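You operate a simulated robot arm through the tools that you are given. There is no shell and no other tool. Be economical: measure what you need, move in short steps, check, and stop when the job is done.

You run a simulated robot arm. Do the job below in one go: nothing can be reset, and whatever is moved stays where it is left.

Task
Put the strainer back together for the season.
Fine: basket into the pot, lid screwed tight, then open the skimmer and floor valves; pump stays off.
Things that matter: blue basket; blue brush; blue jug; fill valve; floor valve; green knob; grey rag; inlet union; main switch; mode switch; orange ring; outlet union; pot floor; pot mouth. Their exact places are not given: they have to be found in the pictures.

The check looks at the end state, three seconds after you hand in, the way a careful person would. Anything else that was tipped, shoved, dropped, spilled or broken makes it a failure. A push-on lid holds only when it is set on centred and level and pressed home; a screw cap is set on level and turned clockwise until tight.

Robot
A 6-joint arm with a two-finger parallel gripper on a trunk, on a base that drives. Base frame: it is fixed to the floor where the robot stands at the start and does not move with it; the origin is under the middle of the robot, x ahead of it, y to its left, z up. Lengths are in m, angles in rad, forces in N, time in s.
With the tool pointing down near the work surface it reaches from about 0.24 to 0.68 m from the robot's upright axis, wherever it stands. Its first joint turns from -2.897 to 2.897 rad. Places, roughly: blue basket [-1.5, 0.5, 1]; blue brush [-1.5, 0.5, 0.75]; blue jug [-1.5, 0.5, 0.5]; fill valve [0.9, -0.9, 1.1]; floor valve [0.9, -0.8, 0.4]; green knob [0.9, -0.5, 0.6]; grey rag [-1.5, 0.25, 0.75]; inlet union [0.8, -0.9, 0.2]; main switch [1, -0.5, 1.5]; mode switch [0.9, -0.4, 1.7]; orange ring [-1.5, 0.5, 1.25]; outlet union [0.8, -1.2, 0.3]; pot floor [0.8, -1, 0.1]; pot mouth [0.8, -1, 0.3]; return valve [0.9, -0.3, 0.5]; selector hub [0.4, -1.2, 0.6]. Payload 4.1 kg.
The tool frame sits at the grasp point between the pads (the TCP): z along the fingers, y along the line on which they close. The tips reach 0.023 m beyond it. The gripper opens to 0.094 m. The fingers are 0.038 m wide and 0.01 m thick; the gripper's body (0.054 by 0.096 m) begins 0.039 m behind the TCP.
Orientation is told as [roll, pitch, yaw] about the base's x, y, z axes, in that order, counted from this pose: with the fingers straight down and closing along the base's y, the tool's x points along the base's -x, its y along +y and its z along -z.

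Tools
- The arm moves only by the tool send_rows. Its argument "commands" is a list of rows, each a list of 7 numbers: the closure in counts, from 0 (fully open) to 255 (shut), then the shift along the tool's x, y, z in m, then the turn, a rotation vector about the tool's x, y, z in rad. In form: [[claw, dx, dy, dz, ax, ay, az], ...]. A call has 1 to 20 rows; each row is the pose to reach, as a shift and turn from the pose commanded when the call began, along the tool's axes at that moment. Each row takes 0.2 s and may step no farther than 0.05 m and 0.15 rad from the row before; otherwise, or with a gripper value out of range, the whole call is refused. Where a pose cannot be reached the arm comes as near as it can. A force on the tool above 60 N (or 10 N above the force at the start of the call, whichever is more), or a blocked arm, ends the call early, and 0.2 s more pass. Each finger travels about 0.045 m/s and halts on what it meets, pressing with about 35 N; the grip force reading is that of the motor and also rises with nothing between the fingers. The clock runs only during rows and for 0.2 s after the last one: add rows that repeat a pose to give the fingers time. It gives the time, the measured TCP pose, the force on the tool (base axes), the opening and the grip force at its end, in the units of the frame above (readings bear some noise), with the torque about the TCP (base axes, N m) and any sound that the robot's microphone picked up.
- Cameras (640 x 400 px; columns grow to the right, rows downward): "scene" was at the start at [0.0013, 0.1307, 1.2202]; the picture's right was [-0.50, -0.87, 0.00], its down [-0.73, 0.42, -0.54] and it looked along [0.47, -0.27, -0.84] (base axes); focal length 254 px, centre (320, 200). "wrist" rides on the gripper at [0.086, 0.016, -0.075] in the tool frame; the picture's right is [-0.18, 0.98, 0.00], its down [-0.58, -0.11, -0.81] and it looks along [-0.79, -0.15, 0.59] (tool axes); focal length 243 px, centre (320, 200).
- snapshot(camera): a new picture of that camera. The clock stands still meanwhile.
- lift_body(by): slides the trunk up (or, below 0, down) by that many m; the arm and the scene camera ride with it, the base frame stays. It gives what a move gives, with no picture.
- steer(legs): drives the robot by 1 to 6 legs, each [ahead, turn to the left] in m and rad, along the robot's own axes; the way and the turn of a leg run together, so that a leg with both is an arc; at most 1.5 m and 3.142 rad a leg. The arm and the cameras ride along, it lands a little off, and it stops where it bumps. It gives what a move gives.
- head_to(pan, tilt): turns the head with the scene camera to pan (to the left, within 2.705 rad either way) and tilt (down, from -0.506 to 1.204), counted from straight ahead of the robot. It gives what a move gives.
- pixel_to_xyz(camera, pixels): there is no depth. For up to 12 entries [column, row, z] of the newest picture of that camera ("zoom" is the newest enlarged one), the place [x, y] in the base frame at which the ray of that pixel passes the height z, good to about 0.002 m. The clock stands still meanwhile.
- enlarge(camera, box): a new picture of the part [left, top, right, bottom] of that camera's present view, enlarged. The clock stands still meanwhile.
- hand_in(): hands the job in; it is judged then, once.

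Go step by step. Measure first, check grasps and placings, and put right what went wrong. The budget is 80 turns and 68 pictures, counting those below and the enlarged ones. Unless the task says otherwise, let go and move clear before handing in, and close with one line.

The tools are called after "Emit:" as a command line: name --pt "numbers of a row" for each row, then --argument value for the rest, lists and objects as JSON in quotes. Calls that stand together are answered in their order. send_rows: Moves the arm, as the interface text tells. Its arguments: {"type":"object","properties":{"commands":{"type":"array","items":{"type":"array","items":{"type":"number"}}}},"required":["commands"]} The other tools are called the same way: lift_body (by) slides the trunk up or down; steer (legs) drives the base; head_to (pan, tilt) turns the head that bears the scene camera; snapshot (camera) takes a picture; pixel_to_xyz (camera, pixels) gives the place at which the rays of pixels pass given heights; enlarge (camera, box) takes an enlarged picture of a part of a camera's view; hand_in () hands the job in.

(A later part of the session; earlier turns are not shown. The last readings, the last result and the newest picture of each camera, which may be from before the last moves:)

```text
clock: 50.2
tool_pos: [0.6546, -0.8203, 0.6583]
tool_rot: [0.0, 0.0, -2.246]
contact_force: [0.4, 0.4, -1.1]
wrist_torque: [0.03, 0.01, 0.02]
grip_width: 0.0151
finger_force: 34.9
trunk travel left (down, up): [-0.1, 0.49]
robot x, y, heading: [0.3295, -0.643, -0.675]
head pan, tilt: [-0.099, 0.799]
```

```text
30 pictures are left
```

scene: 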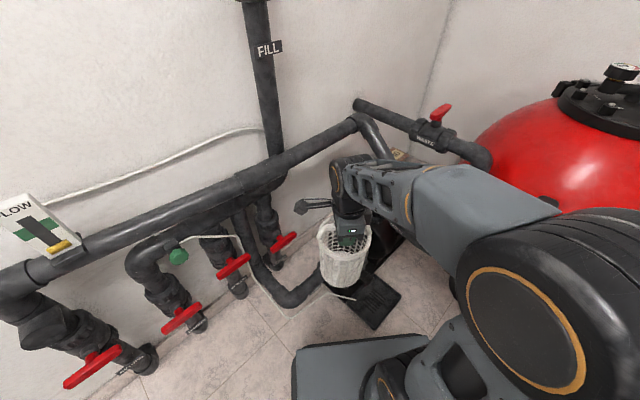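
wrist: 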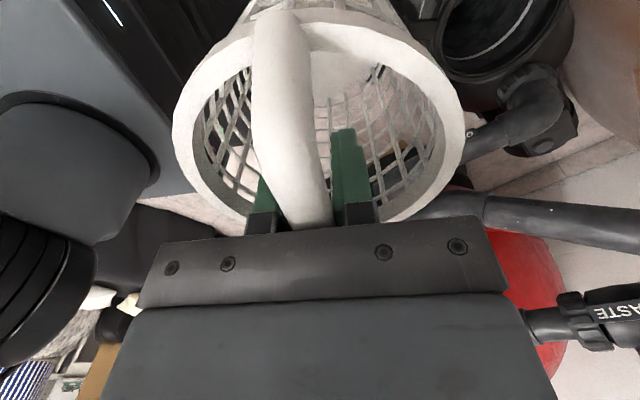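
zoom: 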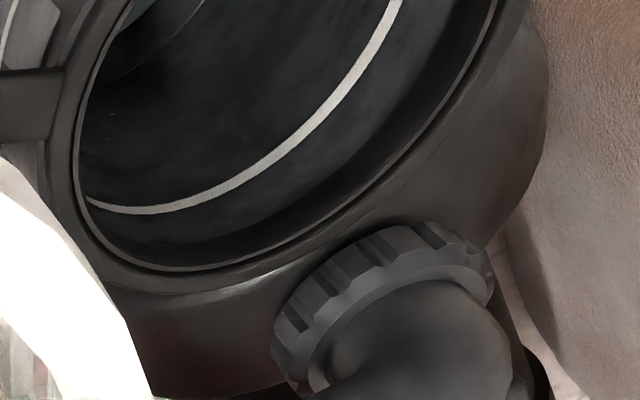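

The basket hangs clear; the diagonal pipe lies ~0.15 m behind the pot. Moving over the pot, bottom at z≈0.42.

Emit:
send_rows --pt "255 -0.01 0.03 0 0 0 0" --pt "255 -0.02 0.06 0 0 0 0" --pt "255 -0.03 0.09 0 0 0 0" --pt "255 -0.04 0.12 0 0 0 0" --pt "255 -0.05 0.15 0 0 0 0" --pt "255 -0.06 0.18 0 0 0 0" --pt "255 -0.07 0.21 0 0 0 0" --pt "255 -0.082 0.235 0.0 0 0 0" --pt "255 -0.082 0.235 0.03 0 0 0" --pt "255 -0.082 0.235 0.06 0 0 0" --pt "255 -0.082 0.235 0.08 0 0 0" --pt "255 -0.082 0.235 0.08 0 0 0"

Emit:
enlarge --camera "scene" --box '[270, 150, 430, 250]'

Emit:
snapshot --camera "wrist"

```text
clock: 52.8
tool_pos: [0.7874, -1.0316, 0.5807]
tool_rot: [0.001, -0.001, -2.245]
contact_force: [-0.1, -0.3, -0.5]
wrist_torque: [-0.02, 0.01, 0.02]
grip_width: 0.015
finger_force: 34.9
trunk travel left (down, up): [-0.1, 0.49]
robot x, y, heading: [0.3267, -0.6403, -0.674]
head pan, tilt: [-0.099, 0.799]
```

```text
4.00 times, centred on (350, 200) of scene
```

zoom: 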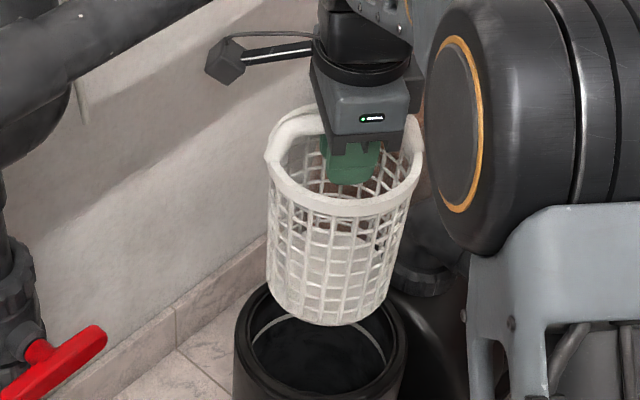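

```text
28 pictures are left
```

wrist: 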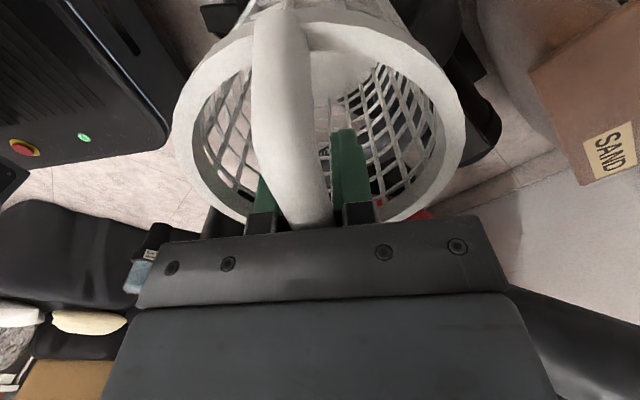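

The basket bottom projects to column ≈322 when lowered, matching the mouth's centre 320. Checking numerically in the zoom at both heights.

Emit:
pixel_to_xyz --camera "zoom" --pixels '[[268, 292, 0.421], [390, 292, 0.421], [328, 326, 0.421], [235, 350, 0.335], [406, 350, 0.335], [265, 165, 0.57], [424, 165, 0.57], [345, 216, 0.57]]'

```text
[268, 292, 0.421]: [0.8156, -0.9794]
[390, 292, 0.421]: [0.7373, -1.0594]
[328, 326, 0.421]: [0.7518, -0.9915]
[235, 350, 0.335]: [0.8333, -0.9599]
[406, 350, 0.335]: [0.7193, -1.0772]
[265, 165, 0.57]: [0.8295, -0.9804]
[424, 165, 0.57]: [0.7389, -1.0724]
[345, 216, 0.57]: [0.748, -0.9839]
```

Basket and mouth agree within a few mm. Lowering just into the mouth.

Emit:
send_rows --pt "255 0 0 0.03 0 0 0" --pt "255 0 0 0.06 0 0 0" --pt "255 0 0 0.08 0 0 0" --pt "255 0 0 0.09 0 0 0" --pt "255 0 0 0.1 0 0 0" --pt "255 0 0 0.11 0 0 0" --pt "255 0 0 0.12 0 0 0"

Emit:
enlarge --camera "scene" --box '[270, 160, 430, 260]'

```text
clock: 54.4
tool_pos: [0.7872, -1.0311, 0.4573]
tool_rot: [0.0, 0.0, -2.246]
contact_force: [1.2, 0.6, -0.3]
wrist_torque: [-0.01, 0.01, -0.02]
grip_width: 0.0149
finger_force: 35.4
trunk travel left (down, up): [-0.1, 0.49]
robot x, y, heading: [0.3245, -0.6397, -0.674]
head pan, tilt: [-0.099, 0.799]
```

```text
4.00 times, centred on (350, 210) of scene
```

zoom: 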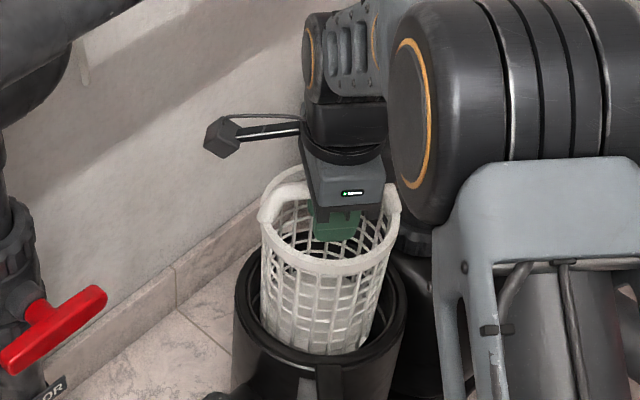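

It's entering freely (force ~1 N). Continue down in small steps.

Emit:
send_rows --pt "255 0 0 0.02 0 0 0" --pt "255 0 0 0.04 0 0 0" --pt "255 0 0 0.06 0 0 0" --pt "255 0 0 0.075 0 0 0" --pt "255 0 0 0.09 0 0 0" --pt "255 0 0 0.1 0 0 0" --pt "255 0 0 0.11 0 0 0" --pt "255 0 0 0.12 0 0 0"

Emit:
enlarge --camera "scene" --box '[270, 160, 430, 260]'

```text
clock: 56.2
tool_pos: [0.7863, -1.0307, 0.3394]
tool_rot: [0.0, -0.001, -2.245]
contact_force: [0.4, 0.1, -0.3]
wrist_torque: [0.0, 0.02, -0.01]
grip_width: 0.0148
finger_force: 35.3
trunk travel left (down, up): [-0.1, 0.49]
robot x, y, heading: [0.3293, -0.641, -0.672]
head pan, tilt: [-0.099, 0.799]
```

```text
4.00 times, centred on (350, 210) of scene
```

zoom: 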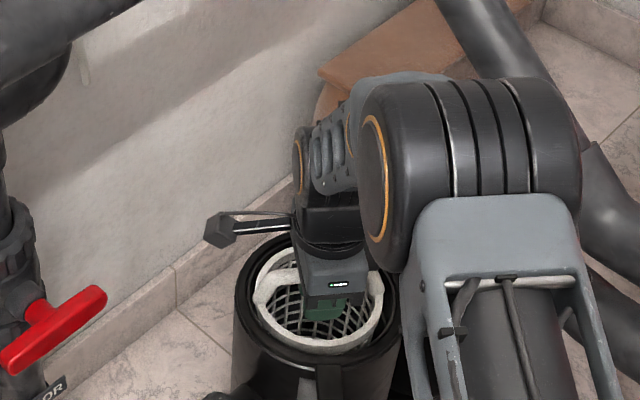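

Basket rim is near the pot mouth level with no contact yet. Smaller steps now.

Emit:
send_rows --pt "255 0 0 0.006 0 0 0" --pt "255 0 0 0.012 0 0 0" --pt "255 0 0 0.018 0 0 0" --pt "255 0 0 0.024 0 0 0" --pt "255 0 0 0.03 0 0 0"

```text
clock: 57.4
tool_pos: [0.7869, -1.0319, 0.309]
tool_rot: [0.001, 0.0, -2.244]
contact_force: [-1.6, -1.4, -0.9]
wrist_torque: [0.02, 0.03, 0.01]
grip_width: 0.0149
finger_force: 35.1
trunk travel left (down, up): [-0.1, 0.49]
robot x, y, heading: [0.3286, -0.6442, -0.676]
head pan, tilt: [-0.099, 0.799]
```

Emit:
send_rows --pt "255 0 0 0.004 0 0 0" --pt "255 0 0 0.008 0 0 0" --pt "255 0 0 0.012 0 0 0" --pt "255 0 0 0.016 0 0 0"

Emit:
enlarge --camera "scene" --box '[290, 180, 418, 260]'

```text
clock: 58.4
tool_pos: [0.7878, -1.0319, 0.2927]
tool_rot: [0.001, 0.0, -2.245]
contact_force: [0.3, -0.6, -1.1]
wrist_torque: [0.04, 0.0, 0.01]
grip_width: 0.0151
finger_force: 35.2
trunk travel left (down, up): [-0.1, 0.49]
robot x, y, heading: [0.3263, -0.6447, -0.675]
head pan, tilt: [-0.099, 0.799]
```

```text
5.00 times, centred on (354, 220) of scene
```

zoom: 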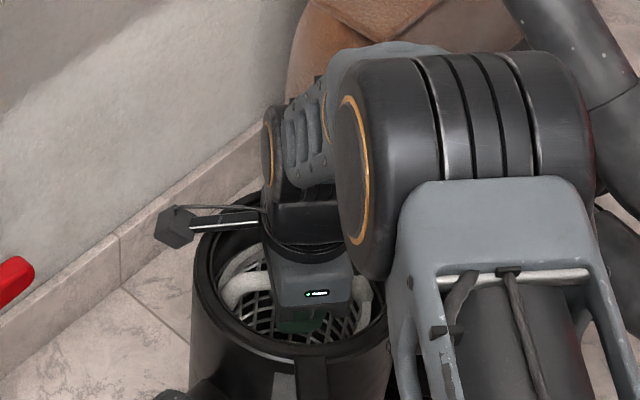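

Still no contact at TCP 0.293 (bottom 0.133). The wrist camera is ~2 cm above the rim; a few more small steps.

Emit:
send_rows --pt "255 0 0 0.003 0 0 0" --pt "255 0 0 0.006 0 0 0" --pt "255 0 0 0.009 0 0 0" --pt "255 0 0 0.012 0 0 0"

Emit:
snapshot --camera "wrist"

```text
clock: 59.4
tool_pos: [0.7853, -1.0308, 0.2806]
tool_rot: [0.0, 0.0, -2.245]
contact_force: [-1.2, -0.7, -0.8]
wrist_torque: [0.06, -0.01, -0.01]
grip_width: 0.015
finger_force: 34.5
trunk travel left (down, up): [-0.1, 0.49]
robot x, y, heading: [0.3266, -0.646, -0.677]
head pan, tilt: [-0.099, 0.799]
```

```text
24 pictures are left
```

wrist: 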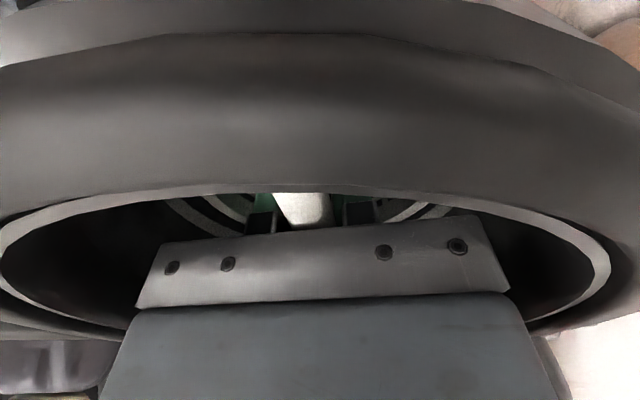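

The camera is close above the rim. Three more 2 mm steps, then release.

Emit:
send_rows --pt "255 0 0 0.002 0 0 0" --pt "255 0 0 0.004 0 0 0" --pt "255 0 0 0.006 0 0 0" --pt "255 0 0 0.008 0 0 0"

```text
clock: 60.4
tool_pos: [0.7858, -1.0304, 0.2732]
tool_rot: [0.001, -0.001, -2.244]
contact_force: [-3.3, -1.4, 4.1]
wrist_torque: [-0.05, -0.01, -0.01]
grip_width: 0.0147
finger_force: 35.4
trunk travel left (down, up): [-0.1, 0.49]
robot x, y, heading: [0.3283, -0.6402, -0.675]
head pan, tilt: [-0.099, 0.799]
```

Contact (about 5 N up) at TCP 0.273: the basket is on the floor. Opening partly and rising.

Emit:
send_rows --pt "130 0 0 0 0 0 0" --pt "130 0 0 0 0 0 0" --pt "130 0 0 0 0 0 0" --pt "130 0 0 -0.02 0 0 0" --pt "130 0 0 -0.05 0 0 0" --pt "130 0 0 -0.1 0 0 0" --pt "130 0 0 -0.15 0 0 0" --pt "130 0 0 -0.2 0 0 0" --pt "130 0 0 -0.25 0 0 0" --pt "130 0.0 -0.05 -0.3 0 0 0" --pt "130 0.0 -0.1 -0.33 0 0 0" --pt "130 0.0 -0.15 -0.33 0 0 0"

Emit:
enlarge --camera "scene" --box '[290, 180, 418, 260]'

```text
refused: row 10 steps farther than a row can; nothing moved
```

```text
5.00 times, centred on (354, 220) of scene
```

zoom: 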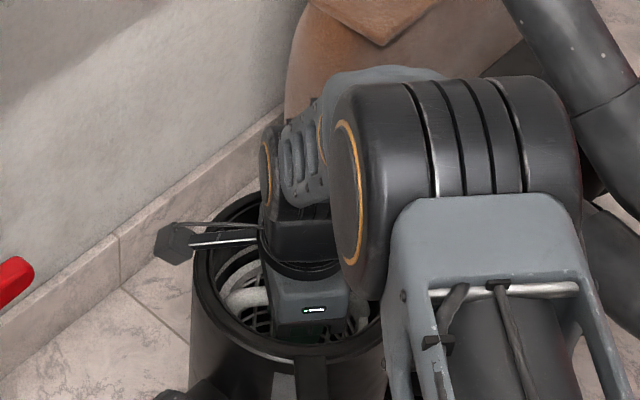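

The call was refused for step size; I repeat it with smaller steps.

Emit:
send_rows --pt "130 0 0 0 0 0 0" --pt "130 0 0 0 0 0 0" --pt "130 0 0 0 0 0 0" --pt "130 0 0 -0.02 0 0 0" --pt "130 0 0 -0.05 0 0 0" --pt "130 0 0 -0.1 0 0 0" --pt "130 0 0 -0.15 0 0 0" --pt "130 0 0 -0.2 0 0 0" --pt "130 0 0 -0.24 0 0 0" --pt "130 0.0 -0.03 -0.27 0 0 0" --pt "130 0.0 -0.06 -0.3 0 0 0" --pt "130 0.0 -0.1 -0.3 0 0 0" --pt "130 0.0 -0.14 -0.3 0 0 0" --pt "130 0.0 -0.18 -0.3 0 0 0"

Emit:
enlarge --camera "scene" --box '[290, 180, 418, 260]'

Emit:
snapshot --camera "wrist"

```text
clock: 63.4
tool_pos: [0.6445, -0.9188, 0.5731]
tool_rot: [0.0, -0.001, -2.244]
contact_force: [0.8, 0.7, -0.7]
wrist_torque: [0.04, 0.01, 0.03]
grip_width: 0.0461
finger_force: 0.2
trunk travel left (down, up): [-0.1, 0.49]
robot x, y, heading: [0.3302, -0.6443, -0.673]
head pan, tilt: [-0.099, 0.799]
```

```text
5.00 times, centred on (354, 220) of scene
```

zoom: 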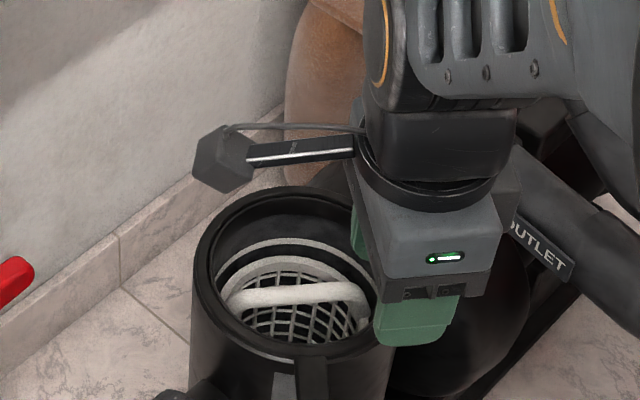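

```text
21 pictures are left
```

wrist: 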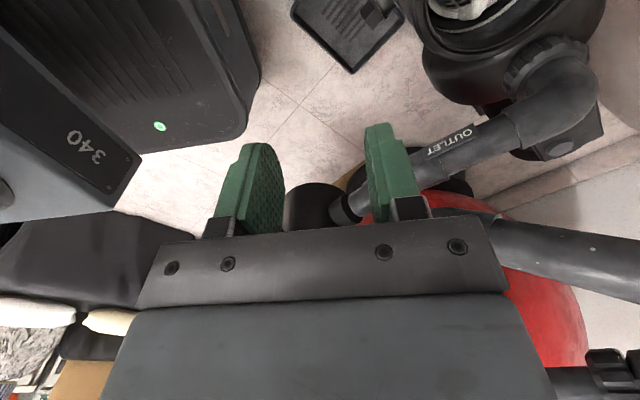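

The basket sits inside, handle below the rim (zoom (295,293)). Now I drive back to the bench for the lid.

Emit:
steer --legs '[[-0.45, 0], [0, -0.626], [-0.3, 0], [0, 1.3]]'

Emit:
head_to --pan 0.3 --tilt 0.9

Emit:
snapshot --camera "scene"

```text
clock: 72.6
tool_pos: [0.3241, -0.09, 0.573]
tool_rot: [0.002, 0.0, -1.557]
contact_force: [0.0, 0.0, -0.3]
wrist_torque: [-0.01, -0.01, -0.05]
grip_width: 0.046
finger_force: 0.0
trunk travel left (down, up): [-0.1, 0.49]
robot x, y, heading: [-0.0985, -0.0774, 0.01]
head pan, tilt: [-0.099, 0.799]
```

```text
clock: 73.5
tool_pos: [0.3241, -0.09, 0.5732]
tool_rot: [0.0, -0.001, -1.556]
contact_force: [-0.7, -0.4, 0.4]
wrist_torque: [-0.01, 0.02, -0.01]
grip_width: 0.0459
finger_force: 0.1
trunk travel left (down, up): [-0.1, 0.49]
robot x, y, heading: [-0.0972, -0.0772, 0.013]
head pan, tilt: [0.3, 0.901]
```

```text
20 pictures are left
```

scene: 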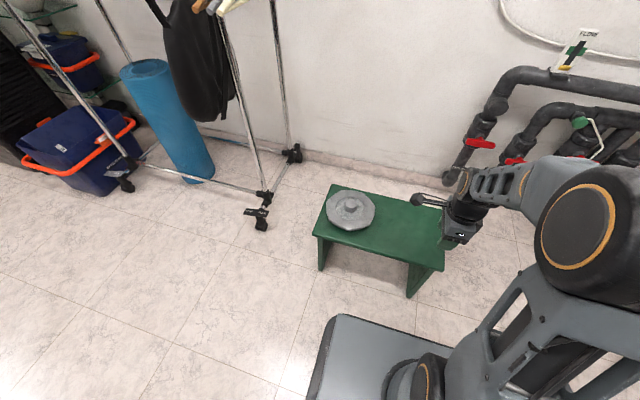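

The lid is at (351,209). I'll swing the tool with camera facing outward behind the lid for a close look at the knob.

Emit:
send_rows --pt "0 0.02 0 0 0 0 -0.14" --pt "0 0.04 -0.01 0 0 0 -0.28" --pt "0 0.07 -0.01 0 0 0 -0.42" --pt "0 0.1 -0.02 0 0 0 -0.56" --pt "0 0.13 -0.02 0 0 0 -0.7" --pt "0 0.16 -0.03 0 0 0 -0.84" --pt "0 0.18 -0.03 0 0 0 -0.98" --pt "0 0.2 -0.04 0 0 0 -1.12" --pt "0 0.22 -0.04 0 0 0 -1.26" --pt "0 0.24 -0.05 0 0 0 -1.4" --pt "0 0.26 -0.05 0 0 0 -1.5" --pt "0 0.265 -0.05 0 0 0 -1.556" --pt "0 0.265 -0.05 0 0 0 -1.556"

Emit:
snapshot --camera "wrist"

```text
clock: 76.3
tool_pos: [0.2696, 0.1731, 0.5733]
tool_rot: [0.001, 0.0, 0.001]
contact_force: [0.2, -0.1, 0.1]
wrist_torque: [-0.01, 0.05, -0.01]
grip_width: 0.094
finger_force: 0.1
trunk travel left (down, up): [-0.1, 0.49]
robot x, y, heading: [-0.0967, -0.0806, 0.015]
head pan, tilt: [0.3, 0.901]
```

```text
19 pictures are left
```

wrist: 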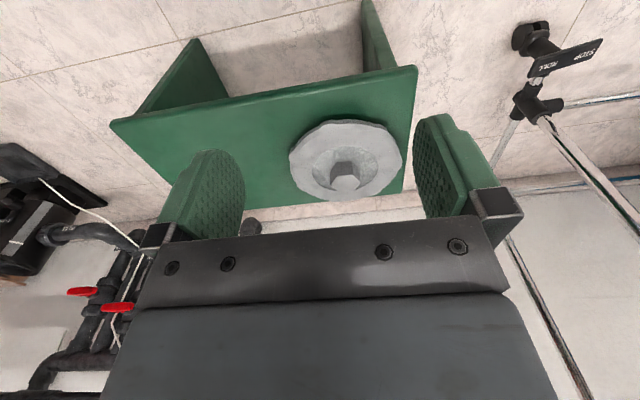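

The lid with its knob shows at (345,165). Enlarging for knob orientation and height.

Emit:
enlarge --camera "wrist" --box '[275, 110, 419, 200]'

Emit:
enlarge --camera "scene" --box '[303, 180, 399, 240]'

```text
4.44 times, centred on (347, 155) of wrist
```

zoom: 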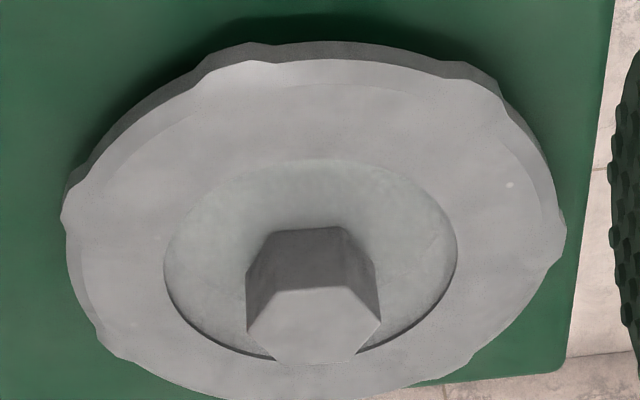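

```text
6.67 times, centred on (351, 210) of scene
```

zoom: 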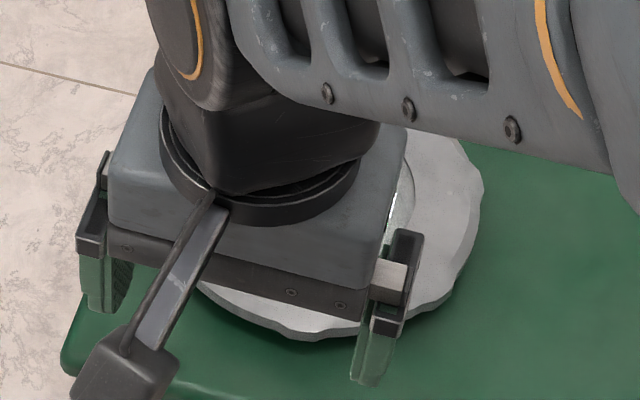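

Hex-top vertices read in the wrist view; converting at candidate knob heights.

Emit:
pixel_to_xyz --camera "wrist" --pixels '[[345.5, 183.2, 0.4], [345.5, 183.2, 0.43], [330.4, 184.8, 0.41], [335.8, 176.0, 0.41], [352.3, 174.6, 0.41], [360.6, 182.5, 0.41], [355.4, 190.4, 0.41], [335.8, 191.5, 0.41], [289, 159.1, 0.36], [402.3, 162.9, 0.36], [345.5, 123, 0.36], [345.5, 200, 0.36]]'

```text
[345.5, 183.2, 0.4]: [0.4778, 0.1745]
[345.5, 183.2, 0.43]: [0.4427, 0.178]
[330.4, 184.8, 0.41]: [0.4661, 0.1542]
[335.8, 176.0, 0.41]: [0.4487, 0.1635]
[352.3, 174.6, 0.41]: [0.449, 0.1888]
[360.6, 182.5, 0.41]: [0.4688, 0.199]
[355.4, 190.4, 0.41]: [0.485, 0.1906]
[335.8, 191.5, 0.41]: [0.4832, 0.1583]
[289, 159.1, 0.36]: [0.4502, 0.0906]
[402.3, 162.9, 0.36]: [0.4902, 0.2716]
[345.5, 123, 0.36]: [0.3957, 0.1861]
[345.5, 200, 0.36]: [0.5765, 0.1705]
```

Knob top is at z≈0.40, centre (0.478,0.175), flats facing ±x (0.04 across). I'll turn to yaw +90° (leaving room for clockwise turning) and come down over it.

Emit:
send_rows --pt "65 -0.02 0 0 0 0 -0.14" --pt "65 -0.05 0 0 0 0 -0.28" --pt "65 -0.08 0 0 0 0 -0.42" --pt "65 -0.11 0 0 0 0 -0.56" --pt "65 -0.14 0 0 0 0 -0.7" --pt "65 -0.17 0 0 0 0 -0.84" --pt "65 -0.19 0 0 0 0 -0.98" --pt "65 -0.208 0.001 0 0 0 -1.12" --pt "65 -0.208 0.001 0.02 0 0 -1.26" --pt "65 -0.208 0.001 0.04 0 0 -1.4" --pt "65 -0.208 0.001 0.06 0 0 -1.5" --pt "65 -0.208 0.001 0.09 0 0 -1.57" --pt "65 -0.208 0.001 0.12 0 0 -1.57" --pt "65 -0.208 0.001 0.13 0 0 -1.57"

Emit:
snapshot --camera "wrist"

```text
clock: 79.3
tool_pos: [0.4787, 0.1754, 0.4435]
tool_rot: [0.003, 0.0, 1.568]
contact_force: [0.1, 0.1, 0.4]
wrist_torque: [0.01, 0.01, -0.01]
grip_width: 0.0701
finger_force: 0.1
trunk travel left (down, up): [-0.1, 0.49]
robot x, y, heading: [-0.0968, -0.0752, 0.013]
head pan, tilt: [0.3, 0.901]
```

```text
16 pictures are left
```

wrist: 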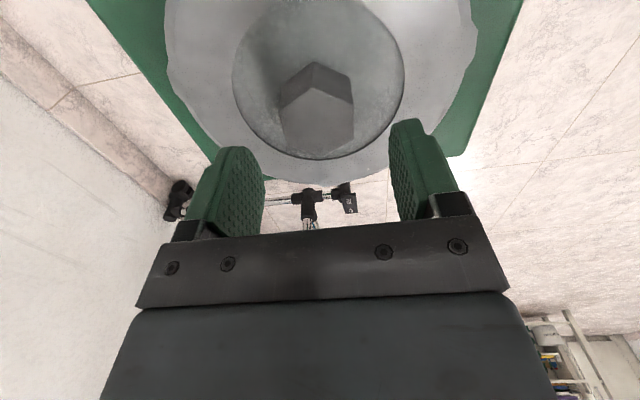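

The knob sits centred between the fingers (col 318) with flats parallel to the pads. Down, close, small lift.

Emit:
send_rows --pt "65 0 0 0.02 0 0 0" --pt "65 0 0 0.04 0 0 0" --pt "65 0 0 0.05 0 0 0" --pt "65 0 0 0.058 0 0 0" --pt "255 0 0 0.058 0 0 0" --pt "255 0 0 0.058 0 0 0" --pt "255 0 0 0.058 0 0 0" --pt "255 0 0 0.058 0 0 0" --pt "255 0 0 0.05 0 0 0" --pt "255 0 0 0.03 0 0 0" --pt "255 0 0 0.0 0 0 0" --pt "255 0 0 0.0 0 0 0"

Emit:
snapshot --camera "wrist"

```text
clock: 80.4
tool_pos: [0.4817, 0.176, 0.3971]
tool_rot: [-0.012, -0.008, 1.568]
contact_force: [-5.4, 0.0, 28.7]
wrist_torque: [-0.35, 1.38, -0.17]
grip_width: 0.058
finger_force: 11.6
trunk travel left (down, up): [-0.1, 0.49]
robot x, y, heading: [-0.0973, -0.0782, 0.019]
head pan, tilt: [0.3, 0.901]
stopped in row 5: the force on the tool passed its limit (the readings are from after the stop); the commanded pose is now the measured one
```

```text
15 pictures are left
```

wrist: 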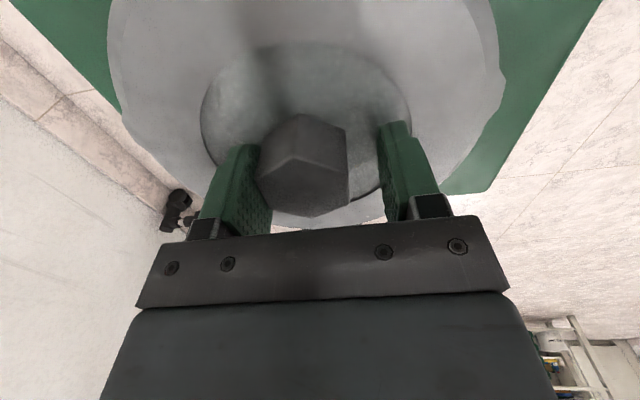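

The fingertips touched the lid face (TCP 0.397 → tips ≈0.372); the knob is nearer the left finger. I'll ease up 4 mm, shift 7 mm, and close.

Emit:
send_rows --pt "65 0 0 -0.006 0 0 0" --pt "65 0 0 -0.006 0 0 0" --pt "65 0 -0.006 -0.006 0 0 0" --pt "65 0 -0.006 -0.004 0 0 0" --pt "255 0 -0.006 -0.004 0 0 0" --pt "255 0 -0.006 -0.004 0 0 0" --pt "255 0 -0.006 -0.004 0 0 0" --pt "255 0 -0.006 -0.004 0 0 0"

```text
clock: 82.2
tool_pos: [0.4864, 0.175, 0.3965]
tool_rot: [-0.006, -0.005, 1.568]
contact_force: [0.9, 2.4, 5.0]
wrist_torque: [-0.15, 0.25, -0.03]
grip_width: 0.0418
finger_force: 34.8
trunk travel left (down, up): [-0.1, 0.49]
robot x, y, heading: [-0.0944, -0.0758, 0.012]
head pan, tilt: [0.3, 0.901]
```

Gripped at 41.8 mm. Lifting a little and checking.

Emit:
send_rows --pt "255 0 0 -0.01 0 0 0" --pt "255 0 0 -0.03 0 0 0" --pt "255 0 0 -0.06 0 0 0" --pt "255 0 0 -0.1 0 0 0" --pt "255 0 0 -0.14 0 0 0" --pt "255 0 0 -0.18 0 0 0" --pt "255 0 0 -0.18 0 0 0"

Emit:
snapshot --camera "wrist"

```text
clock: 83.8
tool_pos: [0.4882, 0.1717, 0.5767]
tool_rot: [-0.007, -0.004, 1.569]
contact_force: [-0.1, -0.7, -2.3]
wrist_torque: [-0.01, 0.01, 0.0]
grip_width: 0.0418
finger_force: 34.7
trunk travel left (down, up): [-0.1, 0.49]
robot x, y, heading: [-0.0954, -0.0769, 0.013]
head pan, tilt: [0.3, 0.901]
```

```text
14 pictures are left
```

wrist: 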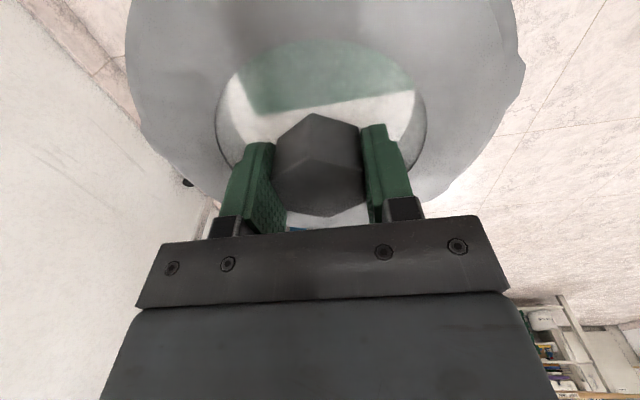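

Lid is held level (41.8 mm, ~2 N weight), its underside ≈0.057 below TCP. Retract over the robot and drive back to the pot.

Emit:
send_rows --pt "255 0.02 0.01 -0.02 0 0 0" --pt "255 0.05 0.03 -0.03 0 0 0" --pt "255 0.08 0.05 -0.04 0 0 0" --pt "255 0.11 0.07 -0.05 0 0 0" --pt "255 0.14 0.09 -0.05 0 0 0" --pt "255 0.17 0.11 -0.05 0 0 0" --pt "255 0.2 0.13 -0.05 0 0 0" --pt "255 0.22 0.15 -0.05 0 0 0" --pt "255 0.242 0.163 -0.05 0 0 0" --pt "255 0.242 0.163 -0.05 0 0 0"

Emit:
steer --legs '[[0, -1.31], [0.3, 0], [0, 0.63], [0.44, 0]]'

Emit:
head_to --pan -0.1 --tilt 0.8

Emit:
snapshot --camera "scene"

```text
clock: 86.0
tool_pos: [0.3228, -0.0662, 0.6245]
tool_rot: [-0.008, -0.004, 1.567]
contact_force: [0.0, -0.2, -2.4]
wrist_torque: [0.01, -0.04, 0.01]
grip_width: 0.0417
finger_force: 34.9
trunk travel left (down, up): [-0.1, 0.49]
robot x, y, heading: [-0.0975, -0.0778, 0.014]
head pan, tilt: [0.3, 0.901]
```

```text
clock: 95.2
tool_pos: [0.6778, -0.8774, 0.6248]
tool_rot: [-0.007, -0.004, 0.912]
contact_force: [-0.2, 0.3, -2.8]
wrist_torque: [0.01, 0.01, 0.0]
grip_width: 0.0418
finger_force: 34.8
trunk travel left (down, up): [-0.1, 0.49]
robot x, y, heading: [0.3363, -0.6305, -0.639]
head pan, tilt: [0.3, 0.901]
```

```text
clock: 96.1
tool_pos: [0.679, -0.8773, 0.6269]
tool_rot: [-0.007, -0.004, 0.911]
contact_force: [-1.3, 0.2, -3.0]
wrist_torque: [0.02, -0.05, 0.01]
grip_width: 0.0417
finger_force: 35.4
trunk travel left (down, up): [-0.1, 0.49]
robot x, y, heading: [0.3355, -0.6281, -0.642]
head pan, tilt: [-0.099, 0.799]
```

```text
13 pictures are left
```

scene: 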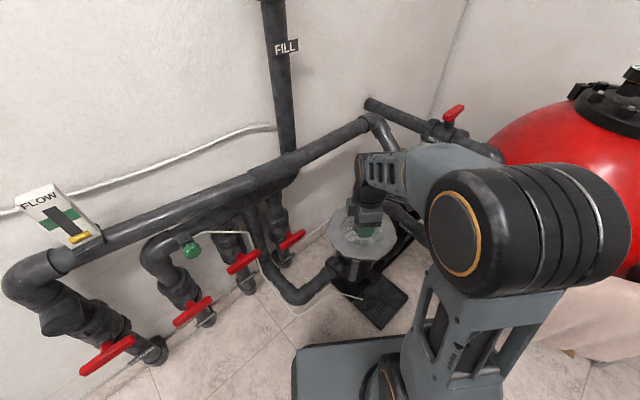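

The lid hangs just before the pot. Moving it over the mouth centre (0.787,-1.031), stopping ~5 cm above.

Emit:
send_rows --pt "255 0.01 -0.03 0 0 0 0" --pt "255 0.02 -0.06 0 0 0 0" --pt "255 0.03 -0.09 0 0 0 0" --pt "255 0.04 -0.12 0 0 0 0" --pt "255 0.05 -0.15 0 0 0 0" --pt "255 0.0555 -0.18 0 0 0 0" --pt "255 0.0555 -0.18 0.04 0 0 0" --pt "255 0.0555 -0.18 0.08 0 0 0" --pt "255 0.0555 -0.18 0.12 0 0 0" --pt "255 0.0555 -0.18 0.16 0 0 0" --pt "255 0.0555 -0.18 0.18 0 0 0" --pt "255 0.0555 -0.18 0.18 0 0 0"

Emit:
enlarge --camera "scene" --box '[290, 190, 418, 270]'

```text
clock: 98.7
tool_pos: [0.7883, -1.0304, 0.4466]
tool_rot: [-0.008, -0.003, 0.91]
contact_force: [-0.2, 0.0, -2.8]
wrist_torque: [0.01, -0.01, 0.02]
grip_width: 0.0419
finger_force: 35.4
trunk travel left (down, up): [-0.1, 0.49]
robot x, y, heading: [0.3395, -0.6282, -0.649]
head pan, tilt: [-0.099, 0.799]
```

```text
5.00 times, centred on (354, 230) of scene
```

zoom: 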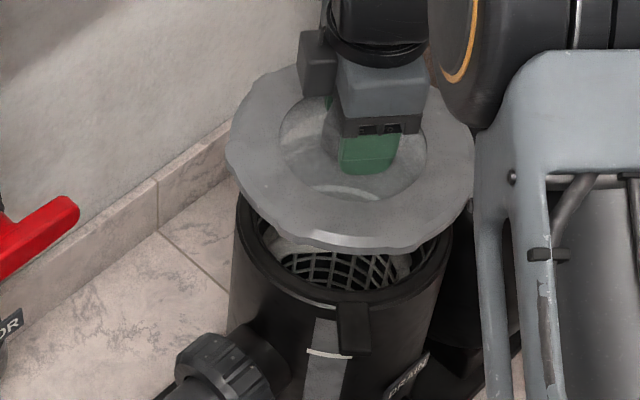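

Lid columns 225–475, pot rim 235–452. Checking both fronts and sides numerically.

Emit:
pixel_to_xyz --camera "zoom" --pixels '[[225, 160, 0.4], [475, 160, 0.4], [350, 252, 0.39], [235, 215, 0.335], [452, 215, 0.335], [345, 302, 0.335], [345, 302, 0.345]]'

```text
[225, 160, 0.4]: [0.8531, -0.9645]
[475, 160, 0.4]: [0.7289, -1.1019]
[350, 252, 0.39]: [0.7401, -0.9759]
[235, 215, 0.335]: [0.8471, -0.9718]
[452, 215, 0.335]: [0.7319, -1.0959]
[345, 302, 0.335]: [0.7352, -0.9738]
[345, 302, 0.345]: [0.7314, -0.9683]
```

Lid and pot agree within ~3 mm; I'll shift 3–4 mm and lower gently until contact.

Emit:
send_rows --pt "255 0.002 -0.003 0.01 0 0 0" --pt "255 0.002 -0.003 0.02 0 0 0" --pt "255 0.002 -0.003 0.03 0 0 0" --pt "255 0.002 -0.003 0.036 0 0 0" --pt "255 0.002 -0.003 0.042 0 0 0" --pt "255 0.002 -0.003 0.046 0 0 0" --pt "255 0.002 -0.003 0.05 0 0 0"

```text
clock: 100.3
tool_pos: [0.7906, -1.0338, 0.3956]
tool_rot: [-0.007, -0.003, 0.91]
contact_force: [0.1, -0.4, -2.5]
wrist_torque: [-0.01, 0.0, -0.01]
grip_width: 0.0419
finger_force: 34.8
trunk travel left (down, up): [-0.1, 0.49]
robot x, y, heading: [0.3383, -0.6274, -0.639]
head pan, tilt: [-0.099, 0.799]
```

No contact yet at TCP 0.396. Continue in 3 mm steps.

Emit:
send_rows --pt "255 0 0 0.003 0 0 0" --pt "255 0 0 0.006 0 0 0" --pt "255 0 0 0.009 0 0 0" --pt "255 0 0 0.012 0 0 0"

```text
clock: 101.1
tool_pos: [0.7894, -1.0347, 0.3961]
tool_rot: [-0.012, -0.004, 0.914]
contact_force: [-20.0, 19.3, 36.6]
wrist_torque: [-0.4, -0.84, 0.21]
grip_width: 0.0416
finger_force: 34.9
trunk travel left (down, up): [-0.1, 0.49]
robot x, y, heading: [0.3362, -0.6288, -0.644]
head pan, tilt: [-0.099, 0.799]
stopped in row 4: the force on the tool passed its limit (the readings are from after the stop); the commanded pose is now the measured one
```

Contact pushed the lid back toward the robot (-20, 19 N), so I'm ~5 mm too far forward. Lift, shift back 5 mm, retry.

Emit:
send_rows --pt "255 0 0 -0.008 0 0 0" --pt "255 0 0.0055 -0.008 0 0 0" --pt "255 0 0.0055 -0.003 0 0 0" --pt "255 0 0.0055 0.0 0 0 0" --pt "255 0 0.0055 0.002 0 0 0" --pt "255 0 0.0055 0.004 0 0 0" --pt "255 0 0.0055 0.006 0 0 0"

```text
clock: 102.7
tool_pos: [0.7846, -1.0316, 0.3842]
tool_rot: [-0.01, -0.004, 0.913]
contact_force: [-1.3, 5.8, -0.8]
wrist_torque: [0.19, 0.04, 0.05]
grip_width: 0.0416
finger_force: 35.1
trunk travel left (down, up): [-0.1, 0.49]
robot x, y, heading: [0.3334, -0.6285, -0.642]
head pan, tilt: [-0.099, 0.799]
```

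The lid dropped in deeper (0.384) with only ~6 N sideways. Continue down with a 1.5 mm relief.

Emit:
send_rows --pt "255 -0.0012 0.0009 0.0 0 0 0" --pt "255 -0.0012 0.0009 0.002 0 0 0" --pt "255 -0.0012 0.0009 0.004 0 0 0" --pt "255 -0.0012 0.0009 0.006 0 0 0" --pt "255 -0.0012 0.0009 0.008 0 0 0"

Emit:
enlarge --camera "scene" --box '[290, 190, 418, 270]'

```text
clock: 103.9
tool_pos: [0.7828, -1.0297, 0.3816]
tool_rot: [-0.008, -0.002, 0.913]
contact_force: [-33.4, 12.8, 48.5]
wrist_torque: [0.89, 1.89, -0.03]
grip_width: 0.0419
finger_force: 34.7
trunk travel left (down, up): [-0.1, 0.49]
robot x, y, heading: [0.3382, -0.6298, -0.646]
head pan, tilt: [-0.099, 0.799]
```

```text
5.00 times, centred on (354, 230) of scene
```

zoom: 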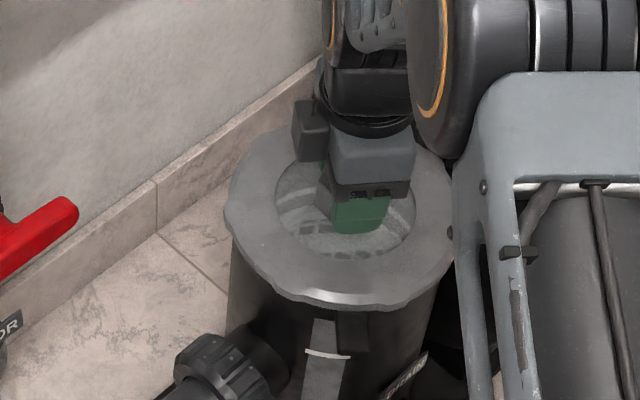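

The lid lies flat on the mouth (TCP 0.382). I relieve side load and begin turning clockwise about 1.1 rad.

Emit:
send_rows --pt "255 0.001 0.003 -0.003 0 0 0" --pt "255 0.001 0.003 -0.003 0 0 0.12" --pt "255 0.001 0.003 -0.003 0 0 0.26" --pt "255 0.001 0.003 -0.003 0 0 0.4" --pt "255 0.001 0.003 -0.0025 0 0 0.54" --pt "255 0.001 0.003 -0.0025 0 0 0.68" --pt "255 0.001 0.003 -0.0025 0 0 0.82"

```text
clock: 105.5
tool_pos: [0.7818, -1.0271, 0.3815]
tool_rot: [-0.005, -0.012, 0.09]
contact_force: [-8.8, 4.4, 36.7]
wrist_torque: [0.7, 1.38, 0.01]
grip_width: 0.0417
finger_force: 34.7
trunk travel left (down, up): [-0.1, 0.49]
robot x, y, heading: [0.3368, -0.632, -0.641]
head pan, tilt: [-0.099, 0.799]
```

Turned 0.82 rad with no torque yet. Continue clockwise.

Emit:
send_rows --pt "255 0 0 0 0 0 0.14" --pt "255 0 0 0 0 0 0.28" --pt "255 0 0 0 0 0 0.42" --pt "255 0 0 0 0 0 0.56" --pt "255 0 0 0 0 0 0.7" --pt "255 0 0 0 0 0 0.84" --pt "255 0 0 0 0 0 0.98" --pt "255 0 0 0 0 0 1.12" --pt "255 0 0 0 0 0 1.26" --pt "255 0 0 0 0 0 1.4"

```text
clock: 107.7
tool_pos: [0.783, -1.0266, 0.3816]
tool_rot: [0.009, -0.006, -1.307]
contact_force: [14.7, 37.5, 34.4]
wrist_torque: [0.3, 1.34, 0.08]
grip_width: 0.0417
finger_force: 35.7
trunk travel left (down, up): [-0.1, 0.49]
robot x, y, heading: [0.3384, -0.6318, -0.644]
head pan, tilt: [-0.099, 0.799]
```

Side force has grown to +37 N in y with no descent; I'll re-centre by the force, press straight and keep turning.

Emit:
send_rows --pt "255 0.003 0.0023 0 0 0 0" --pt "255 0.003 0.0023 0 0 0 0.12" --pt "255 0.003 0.0023 0 0 0 0.26" --pt "255 0.003 0.0023 0 0 0 0.4" --pt "255 0.003 0.0023 0 0 0 0.54" --pt "255 0.003 0.0023 0 0 0 0.68" --pt "255 0.003 0.0023 0 0 0 0.8"

Emit:
enlarge --camera "scene" --box '[290, 190, 418, 270]'

```text
clock: 109.3
tool_pos: [0.7857, -1.0268, 0.3806]
tool_rot: [0.017, 0.0, -2.109]
contact_force: [15.9, -4.1, 27.6]
wrist_torque: [-0.25, 1.48, 0.21]
grip_width: 0.0419
finger_force: 34.8
trunk travel left (down, up): [-0.1, 0.49]
robot x, y, heading: [0.3398, -0.6282, -0.643]
head pan, tilt: [-0.099, 0.799]
```

```text
5.00 times, centred on (354, 230) of scene
```

zoom: 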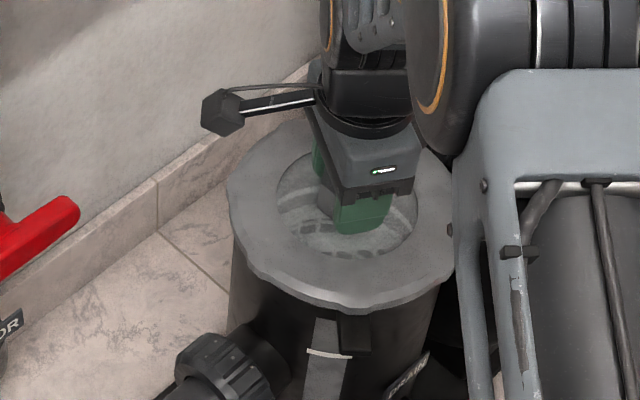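

Now descending a bit (0.3806) with torque 0.21. I'll correct the slight tilt and turn on.

Emit:
send_rows --pt "255 0.0005 0.001 0.001 -0.0087 -0.0146 0.1" --pt "255 0.0005 0.001 0.001 -0.0087 -0.0146 0.22" --pt "255 0.0005 0.001 0.001 -0.0087 -0.0146 0.34" --pt "255 0.0005 0.001 0.001 -0.0087 -0.0146 0.46" --pt "255 0.0005 0.001 0.001 -0.0087 -0.0146 0.58" --pt "255 0.0005 0.001 0.001 -0.0087 -0.0146 0.7" --pt "255 0.0005 0.001 0.001 -0.0087 -0.0146 0.82" --pt "255 0.0005 0.001 0.001 -0.0087 -0.0146 0.94"

```text
clock: 111.1
tool_pos: [0.7863, -1.0288, 0.3818]
tool_rot: [0.027, 0.007, -3.052]
contact_force: [-5.9, -29.9, 33.0]
wrist_torque: [0.43, 1.06, 0.47]
grip_width: 0.0485
finger_force: 35.2
trunk travel left (down, up): [-0.1, 0.49]
robot x, y, heading: [0.3395, -0.632, -0.646]
head pan, tilt: [-0.099, 0.799]
```

The fingers began slipping round the knob's corners (48.5 mm), so the lid resists now. I'll open, rise, level the tool and turn back for a look and regrip.

Emit:
send_rows --pt "60 0 0 0 0 0 0" --pt "60 0 0 0 0 0 0" --pt "60 0 0 -0.01 0 0 0" --pt "60 0 0 -0.03 0 0 0" --pt "60 0 0 -0.06 -0.0275 0.0046 0" --pt "60 0 0 -0.06 -0.0275 0.0046 0"

Emit:
send_rows --pt "60 0 0 0 0 0 -0.14" --pt "60 0 0 0 0 0 -0.28" --pt "60 0 0 0 0 0 -0.42" --pt "60 0 0 0 0 0 -0.56" --pt "60 0 0 0 0 0 -0.7" --pt "60 0 0 0 0 0 -0.84" --pt "60 0 0 0 0 0 -0.98" --pt "60 0 0 0 0 0 -1.12" --pt "60 0 0 0 0 0 -1.26" --pt "60 0 0 0 0 0 -1.4" --pt "60 0 0 0 0 0 -1.54" --pt "60 0 0 0 0 0 -1.68" --pt "60 0 0 0 0 0 -1.82" --pt "60 0 0 0 0 0 -1.96" --pt "60 0 0 0 0 0 -2.1" --pt "60 0 0 0 0 0 -2.24" --pt "60 0 0 0 0 0 -2.38" --pt "60 0 0 0 0 0 -2.5"

Emit:
snapshot --camera "wrist"

```text
clock: 112.5
tool_pos: [0.7851, -1.0236, 0.4372]
tool_rot: [0.043, 0.004, -3.047]
contact_force: [-0.8, -0.1, 0.4]
wrist_torque: [0.02, 0.0, 0.01]
grip_width: 0.0719
finger_force: 0.0
trunk travel left (down, up): [-0.1, 0.49]
robot x, y, heading: [0.3373, -0.6283, -0.644]
head pan, tilt: [-0.099, 0.799]
```

```text
clock: 116.3
tool_pos: [0.7848, -1.0255, 0.4373]
tool_rot: [-0.033, -0.031, -0.547]
contact_force: [-0.3, -0.3, -0.6]
wrist_torque: [-0.03, 0.04, 0.0]
grip_width: 0.0718
finger_force: 0.0
trunk travel left (down, up): [-0.1, 0.49]
robot x, y, heading: [0.3373, -0.6311, -0.643]
head pan, tilt: [-0.099, 0.799]
```

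```text
9 pictures are left
```

wrist: 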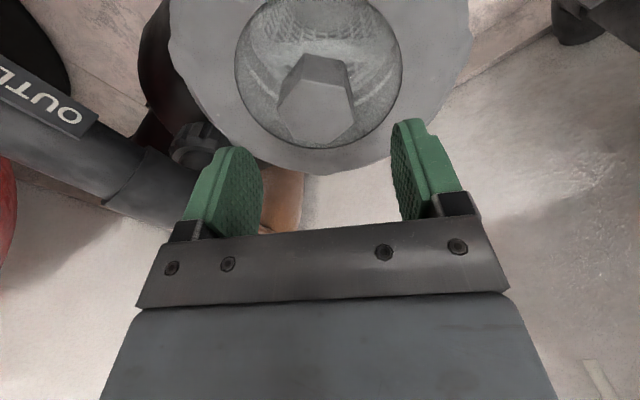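

Tool tilt is about (-0.033,-0.031) (my correction had the wrong sign), and the knob's flats should align with yaw 0.61. Level, turn to 0.61.

Emit:
send_rows --pt "60 0 0 0 -0.033 0.031 0" --pt "60 0 0 0 -0.033 0.031 0"

Emit:
send_rows --pt "60 0 0 0 0 0 -0.14" --pt "60 0 0 0 0 0 -0.28" --pt "60 0 0 0 0 0 -0.42" --pt "60 0 0 0 0 0 -0.56" --pt "60 0 0 0 0 0 -0.7" --pt "60 0 0 0 0 0 -0.84" --pt "60 0 0 0 0 0 -0.98" --pt "60 0 0 0 0 0 -1.1" --pt "60 0 0 0 0 0 -1.155" --pt "60 0 0 0 0 0 -1.155"

Emit:
snapshot --camera "wrist"

```text
clock: 116.9
tool_pos: [0.7847, -1.0246, 0.4387]
tool_rot: [0.0, 0.0, -0.546]
contact_force: [0.4, -0.1, 0.2]
wrist_torque: [0.02, 0.02, 0.0]
grip_width: 0.0719
finger_force: 0.0
trunk travel left (down, up): [-0.1, 0.49]
robot x, y, heading: [0.3358, -0.6299, -0.647]
head pan, tilt: [-0.099, 0.799]
```

```text
clock: 119.1
tool_pos: [0.7854, -1.025, 0.438]
tool_rot: [-0.001, 0.0, 0.608]
contact_force: [0.7, 0.3, 0.7]
wrist_torque: [0.02, -0.02, -0.01]
grip_width: 0.072
finger_force: 0.2
trunk travel left (down, up): [-0.1, 0.49]
robot x, y, heading: [0.3325, -0.6281, -0.643]
head pan, tilt: [-0.099, 0.799]
```

```text
8 pictures are left
```

wrist: 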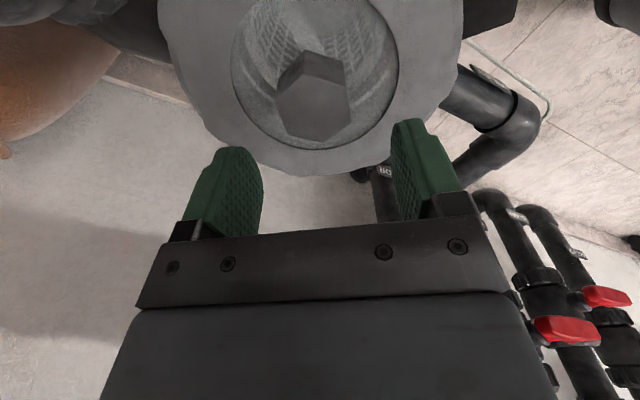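

Flats are parallel to the pads; knob slightly left (col 313). Shift 4 mm, descend, close.

Emit:
send_rows --pt "60 0 -0.004 0.02 0 0 0" --pt "60 0 -0.004 0.04 0 0 0" --pt "60 0 -0.004 0.05 0 0 0" --pt "60 0 -0.004 0.053 0 0 0" --pt "255 0 -0.004 0.053 0 0 0" --pt "255 0 -0.004 0.053 0 0 0" --pt "255 0 -0.004 0.053 0 0 0" --pt "255 0 -0.004 0.053 0 0 0"

```text
clock: 120.9
tool_pos: [0.7858, -1.0271, 0.3848]
tool_rot: [0.004, 0.002, 0.608]
contact_force: [-10.8, 11.9, 3.8]
wrist_torque: [0.3, 0.11, 0.72]
grip_width: 0.0425
finger_force: 35.2
trunk travel left (down, up): [-0.1, 0.49]
robot x, y, heading: [0.3384, -0.629, -0.643]
head pan, tilt: [-0.099, 0.799]
```

Gripped (42.5 mm) and the lid already resists (0.72 N m). Turn clockwise in small steps and watch torque.

Emit:
send_rows --pt "255 0.0 0.001 0.001 0 0 0.05" --pt "255 0.0 0.001 0.001 0 0 0.1" --pt "255 0.0 0.001 0.001 0 0 0.15"

```text
clock: 121.7
tool_pos: [0.7858, -1.0268, 0.3846]
tool_rot: [0.001, 0.0, 0.456]
contact_force: [-12.5, 9.4, 8.5]
wrist_torque: [0.3, 0.49, 1.09]
grip_width: 0.0454
finger_force: 34.3
trunk travel left (down, up): [-0.1, 0.49]
robot x, y, heading: [0.3337, -0.6319, -0.649]
head pan, tilt: [-0.099, 0.799]
```

Width grows to 45.4 mm while the lid stays: torque 1.1 N m and holding. One more firm nudge to be sure, with light down-pressure.

Emit:
send_rows --pt "255 0 0.0 0.002 0 0 0.05" --pt "255 0 0.0 0.002 0 0 0.1" --pt "255 0 0 0.002 0 0 0.15" --pt "255 0 0 0.002 0 0 0.2"

Emit:
enlarge --camera "scene" --box '[290, 190, 418, 270]'

```text
clock: 122.7
tool_pos: [0.7877, -1.0267, 0.3838]
tool_rot: [-0.002, -0.001, 0.257]
contact_force: [-0.9, 2.5, 3.8]
wrist_torque: [0.29, 0.07, 0.78]
grip_width: 0.0473
finger_force: 34.7
trunk travel left (down, up): [-0.1, 0.49]
robot x, y, heading: [0.3353, -0.6284, -0.647]
head pan, tilt: [-0.099, 0.799]
```

```text
5.00 times, centred on (354, 230) of scene
```

zoom: 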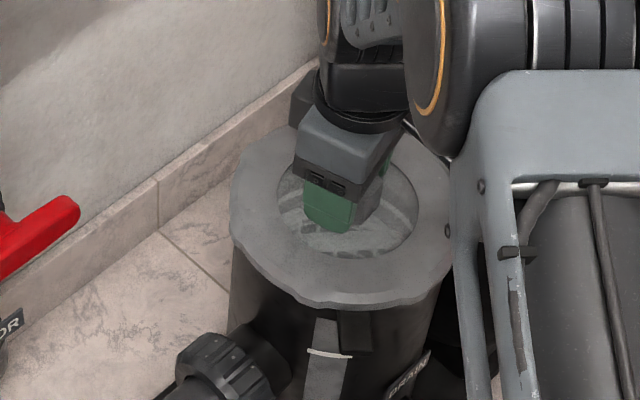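

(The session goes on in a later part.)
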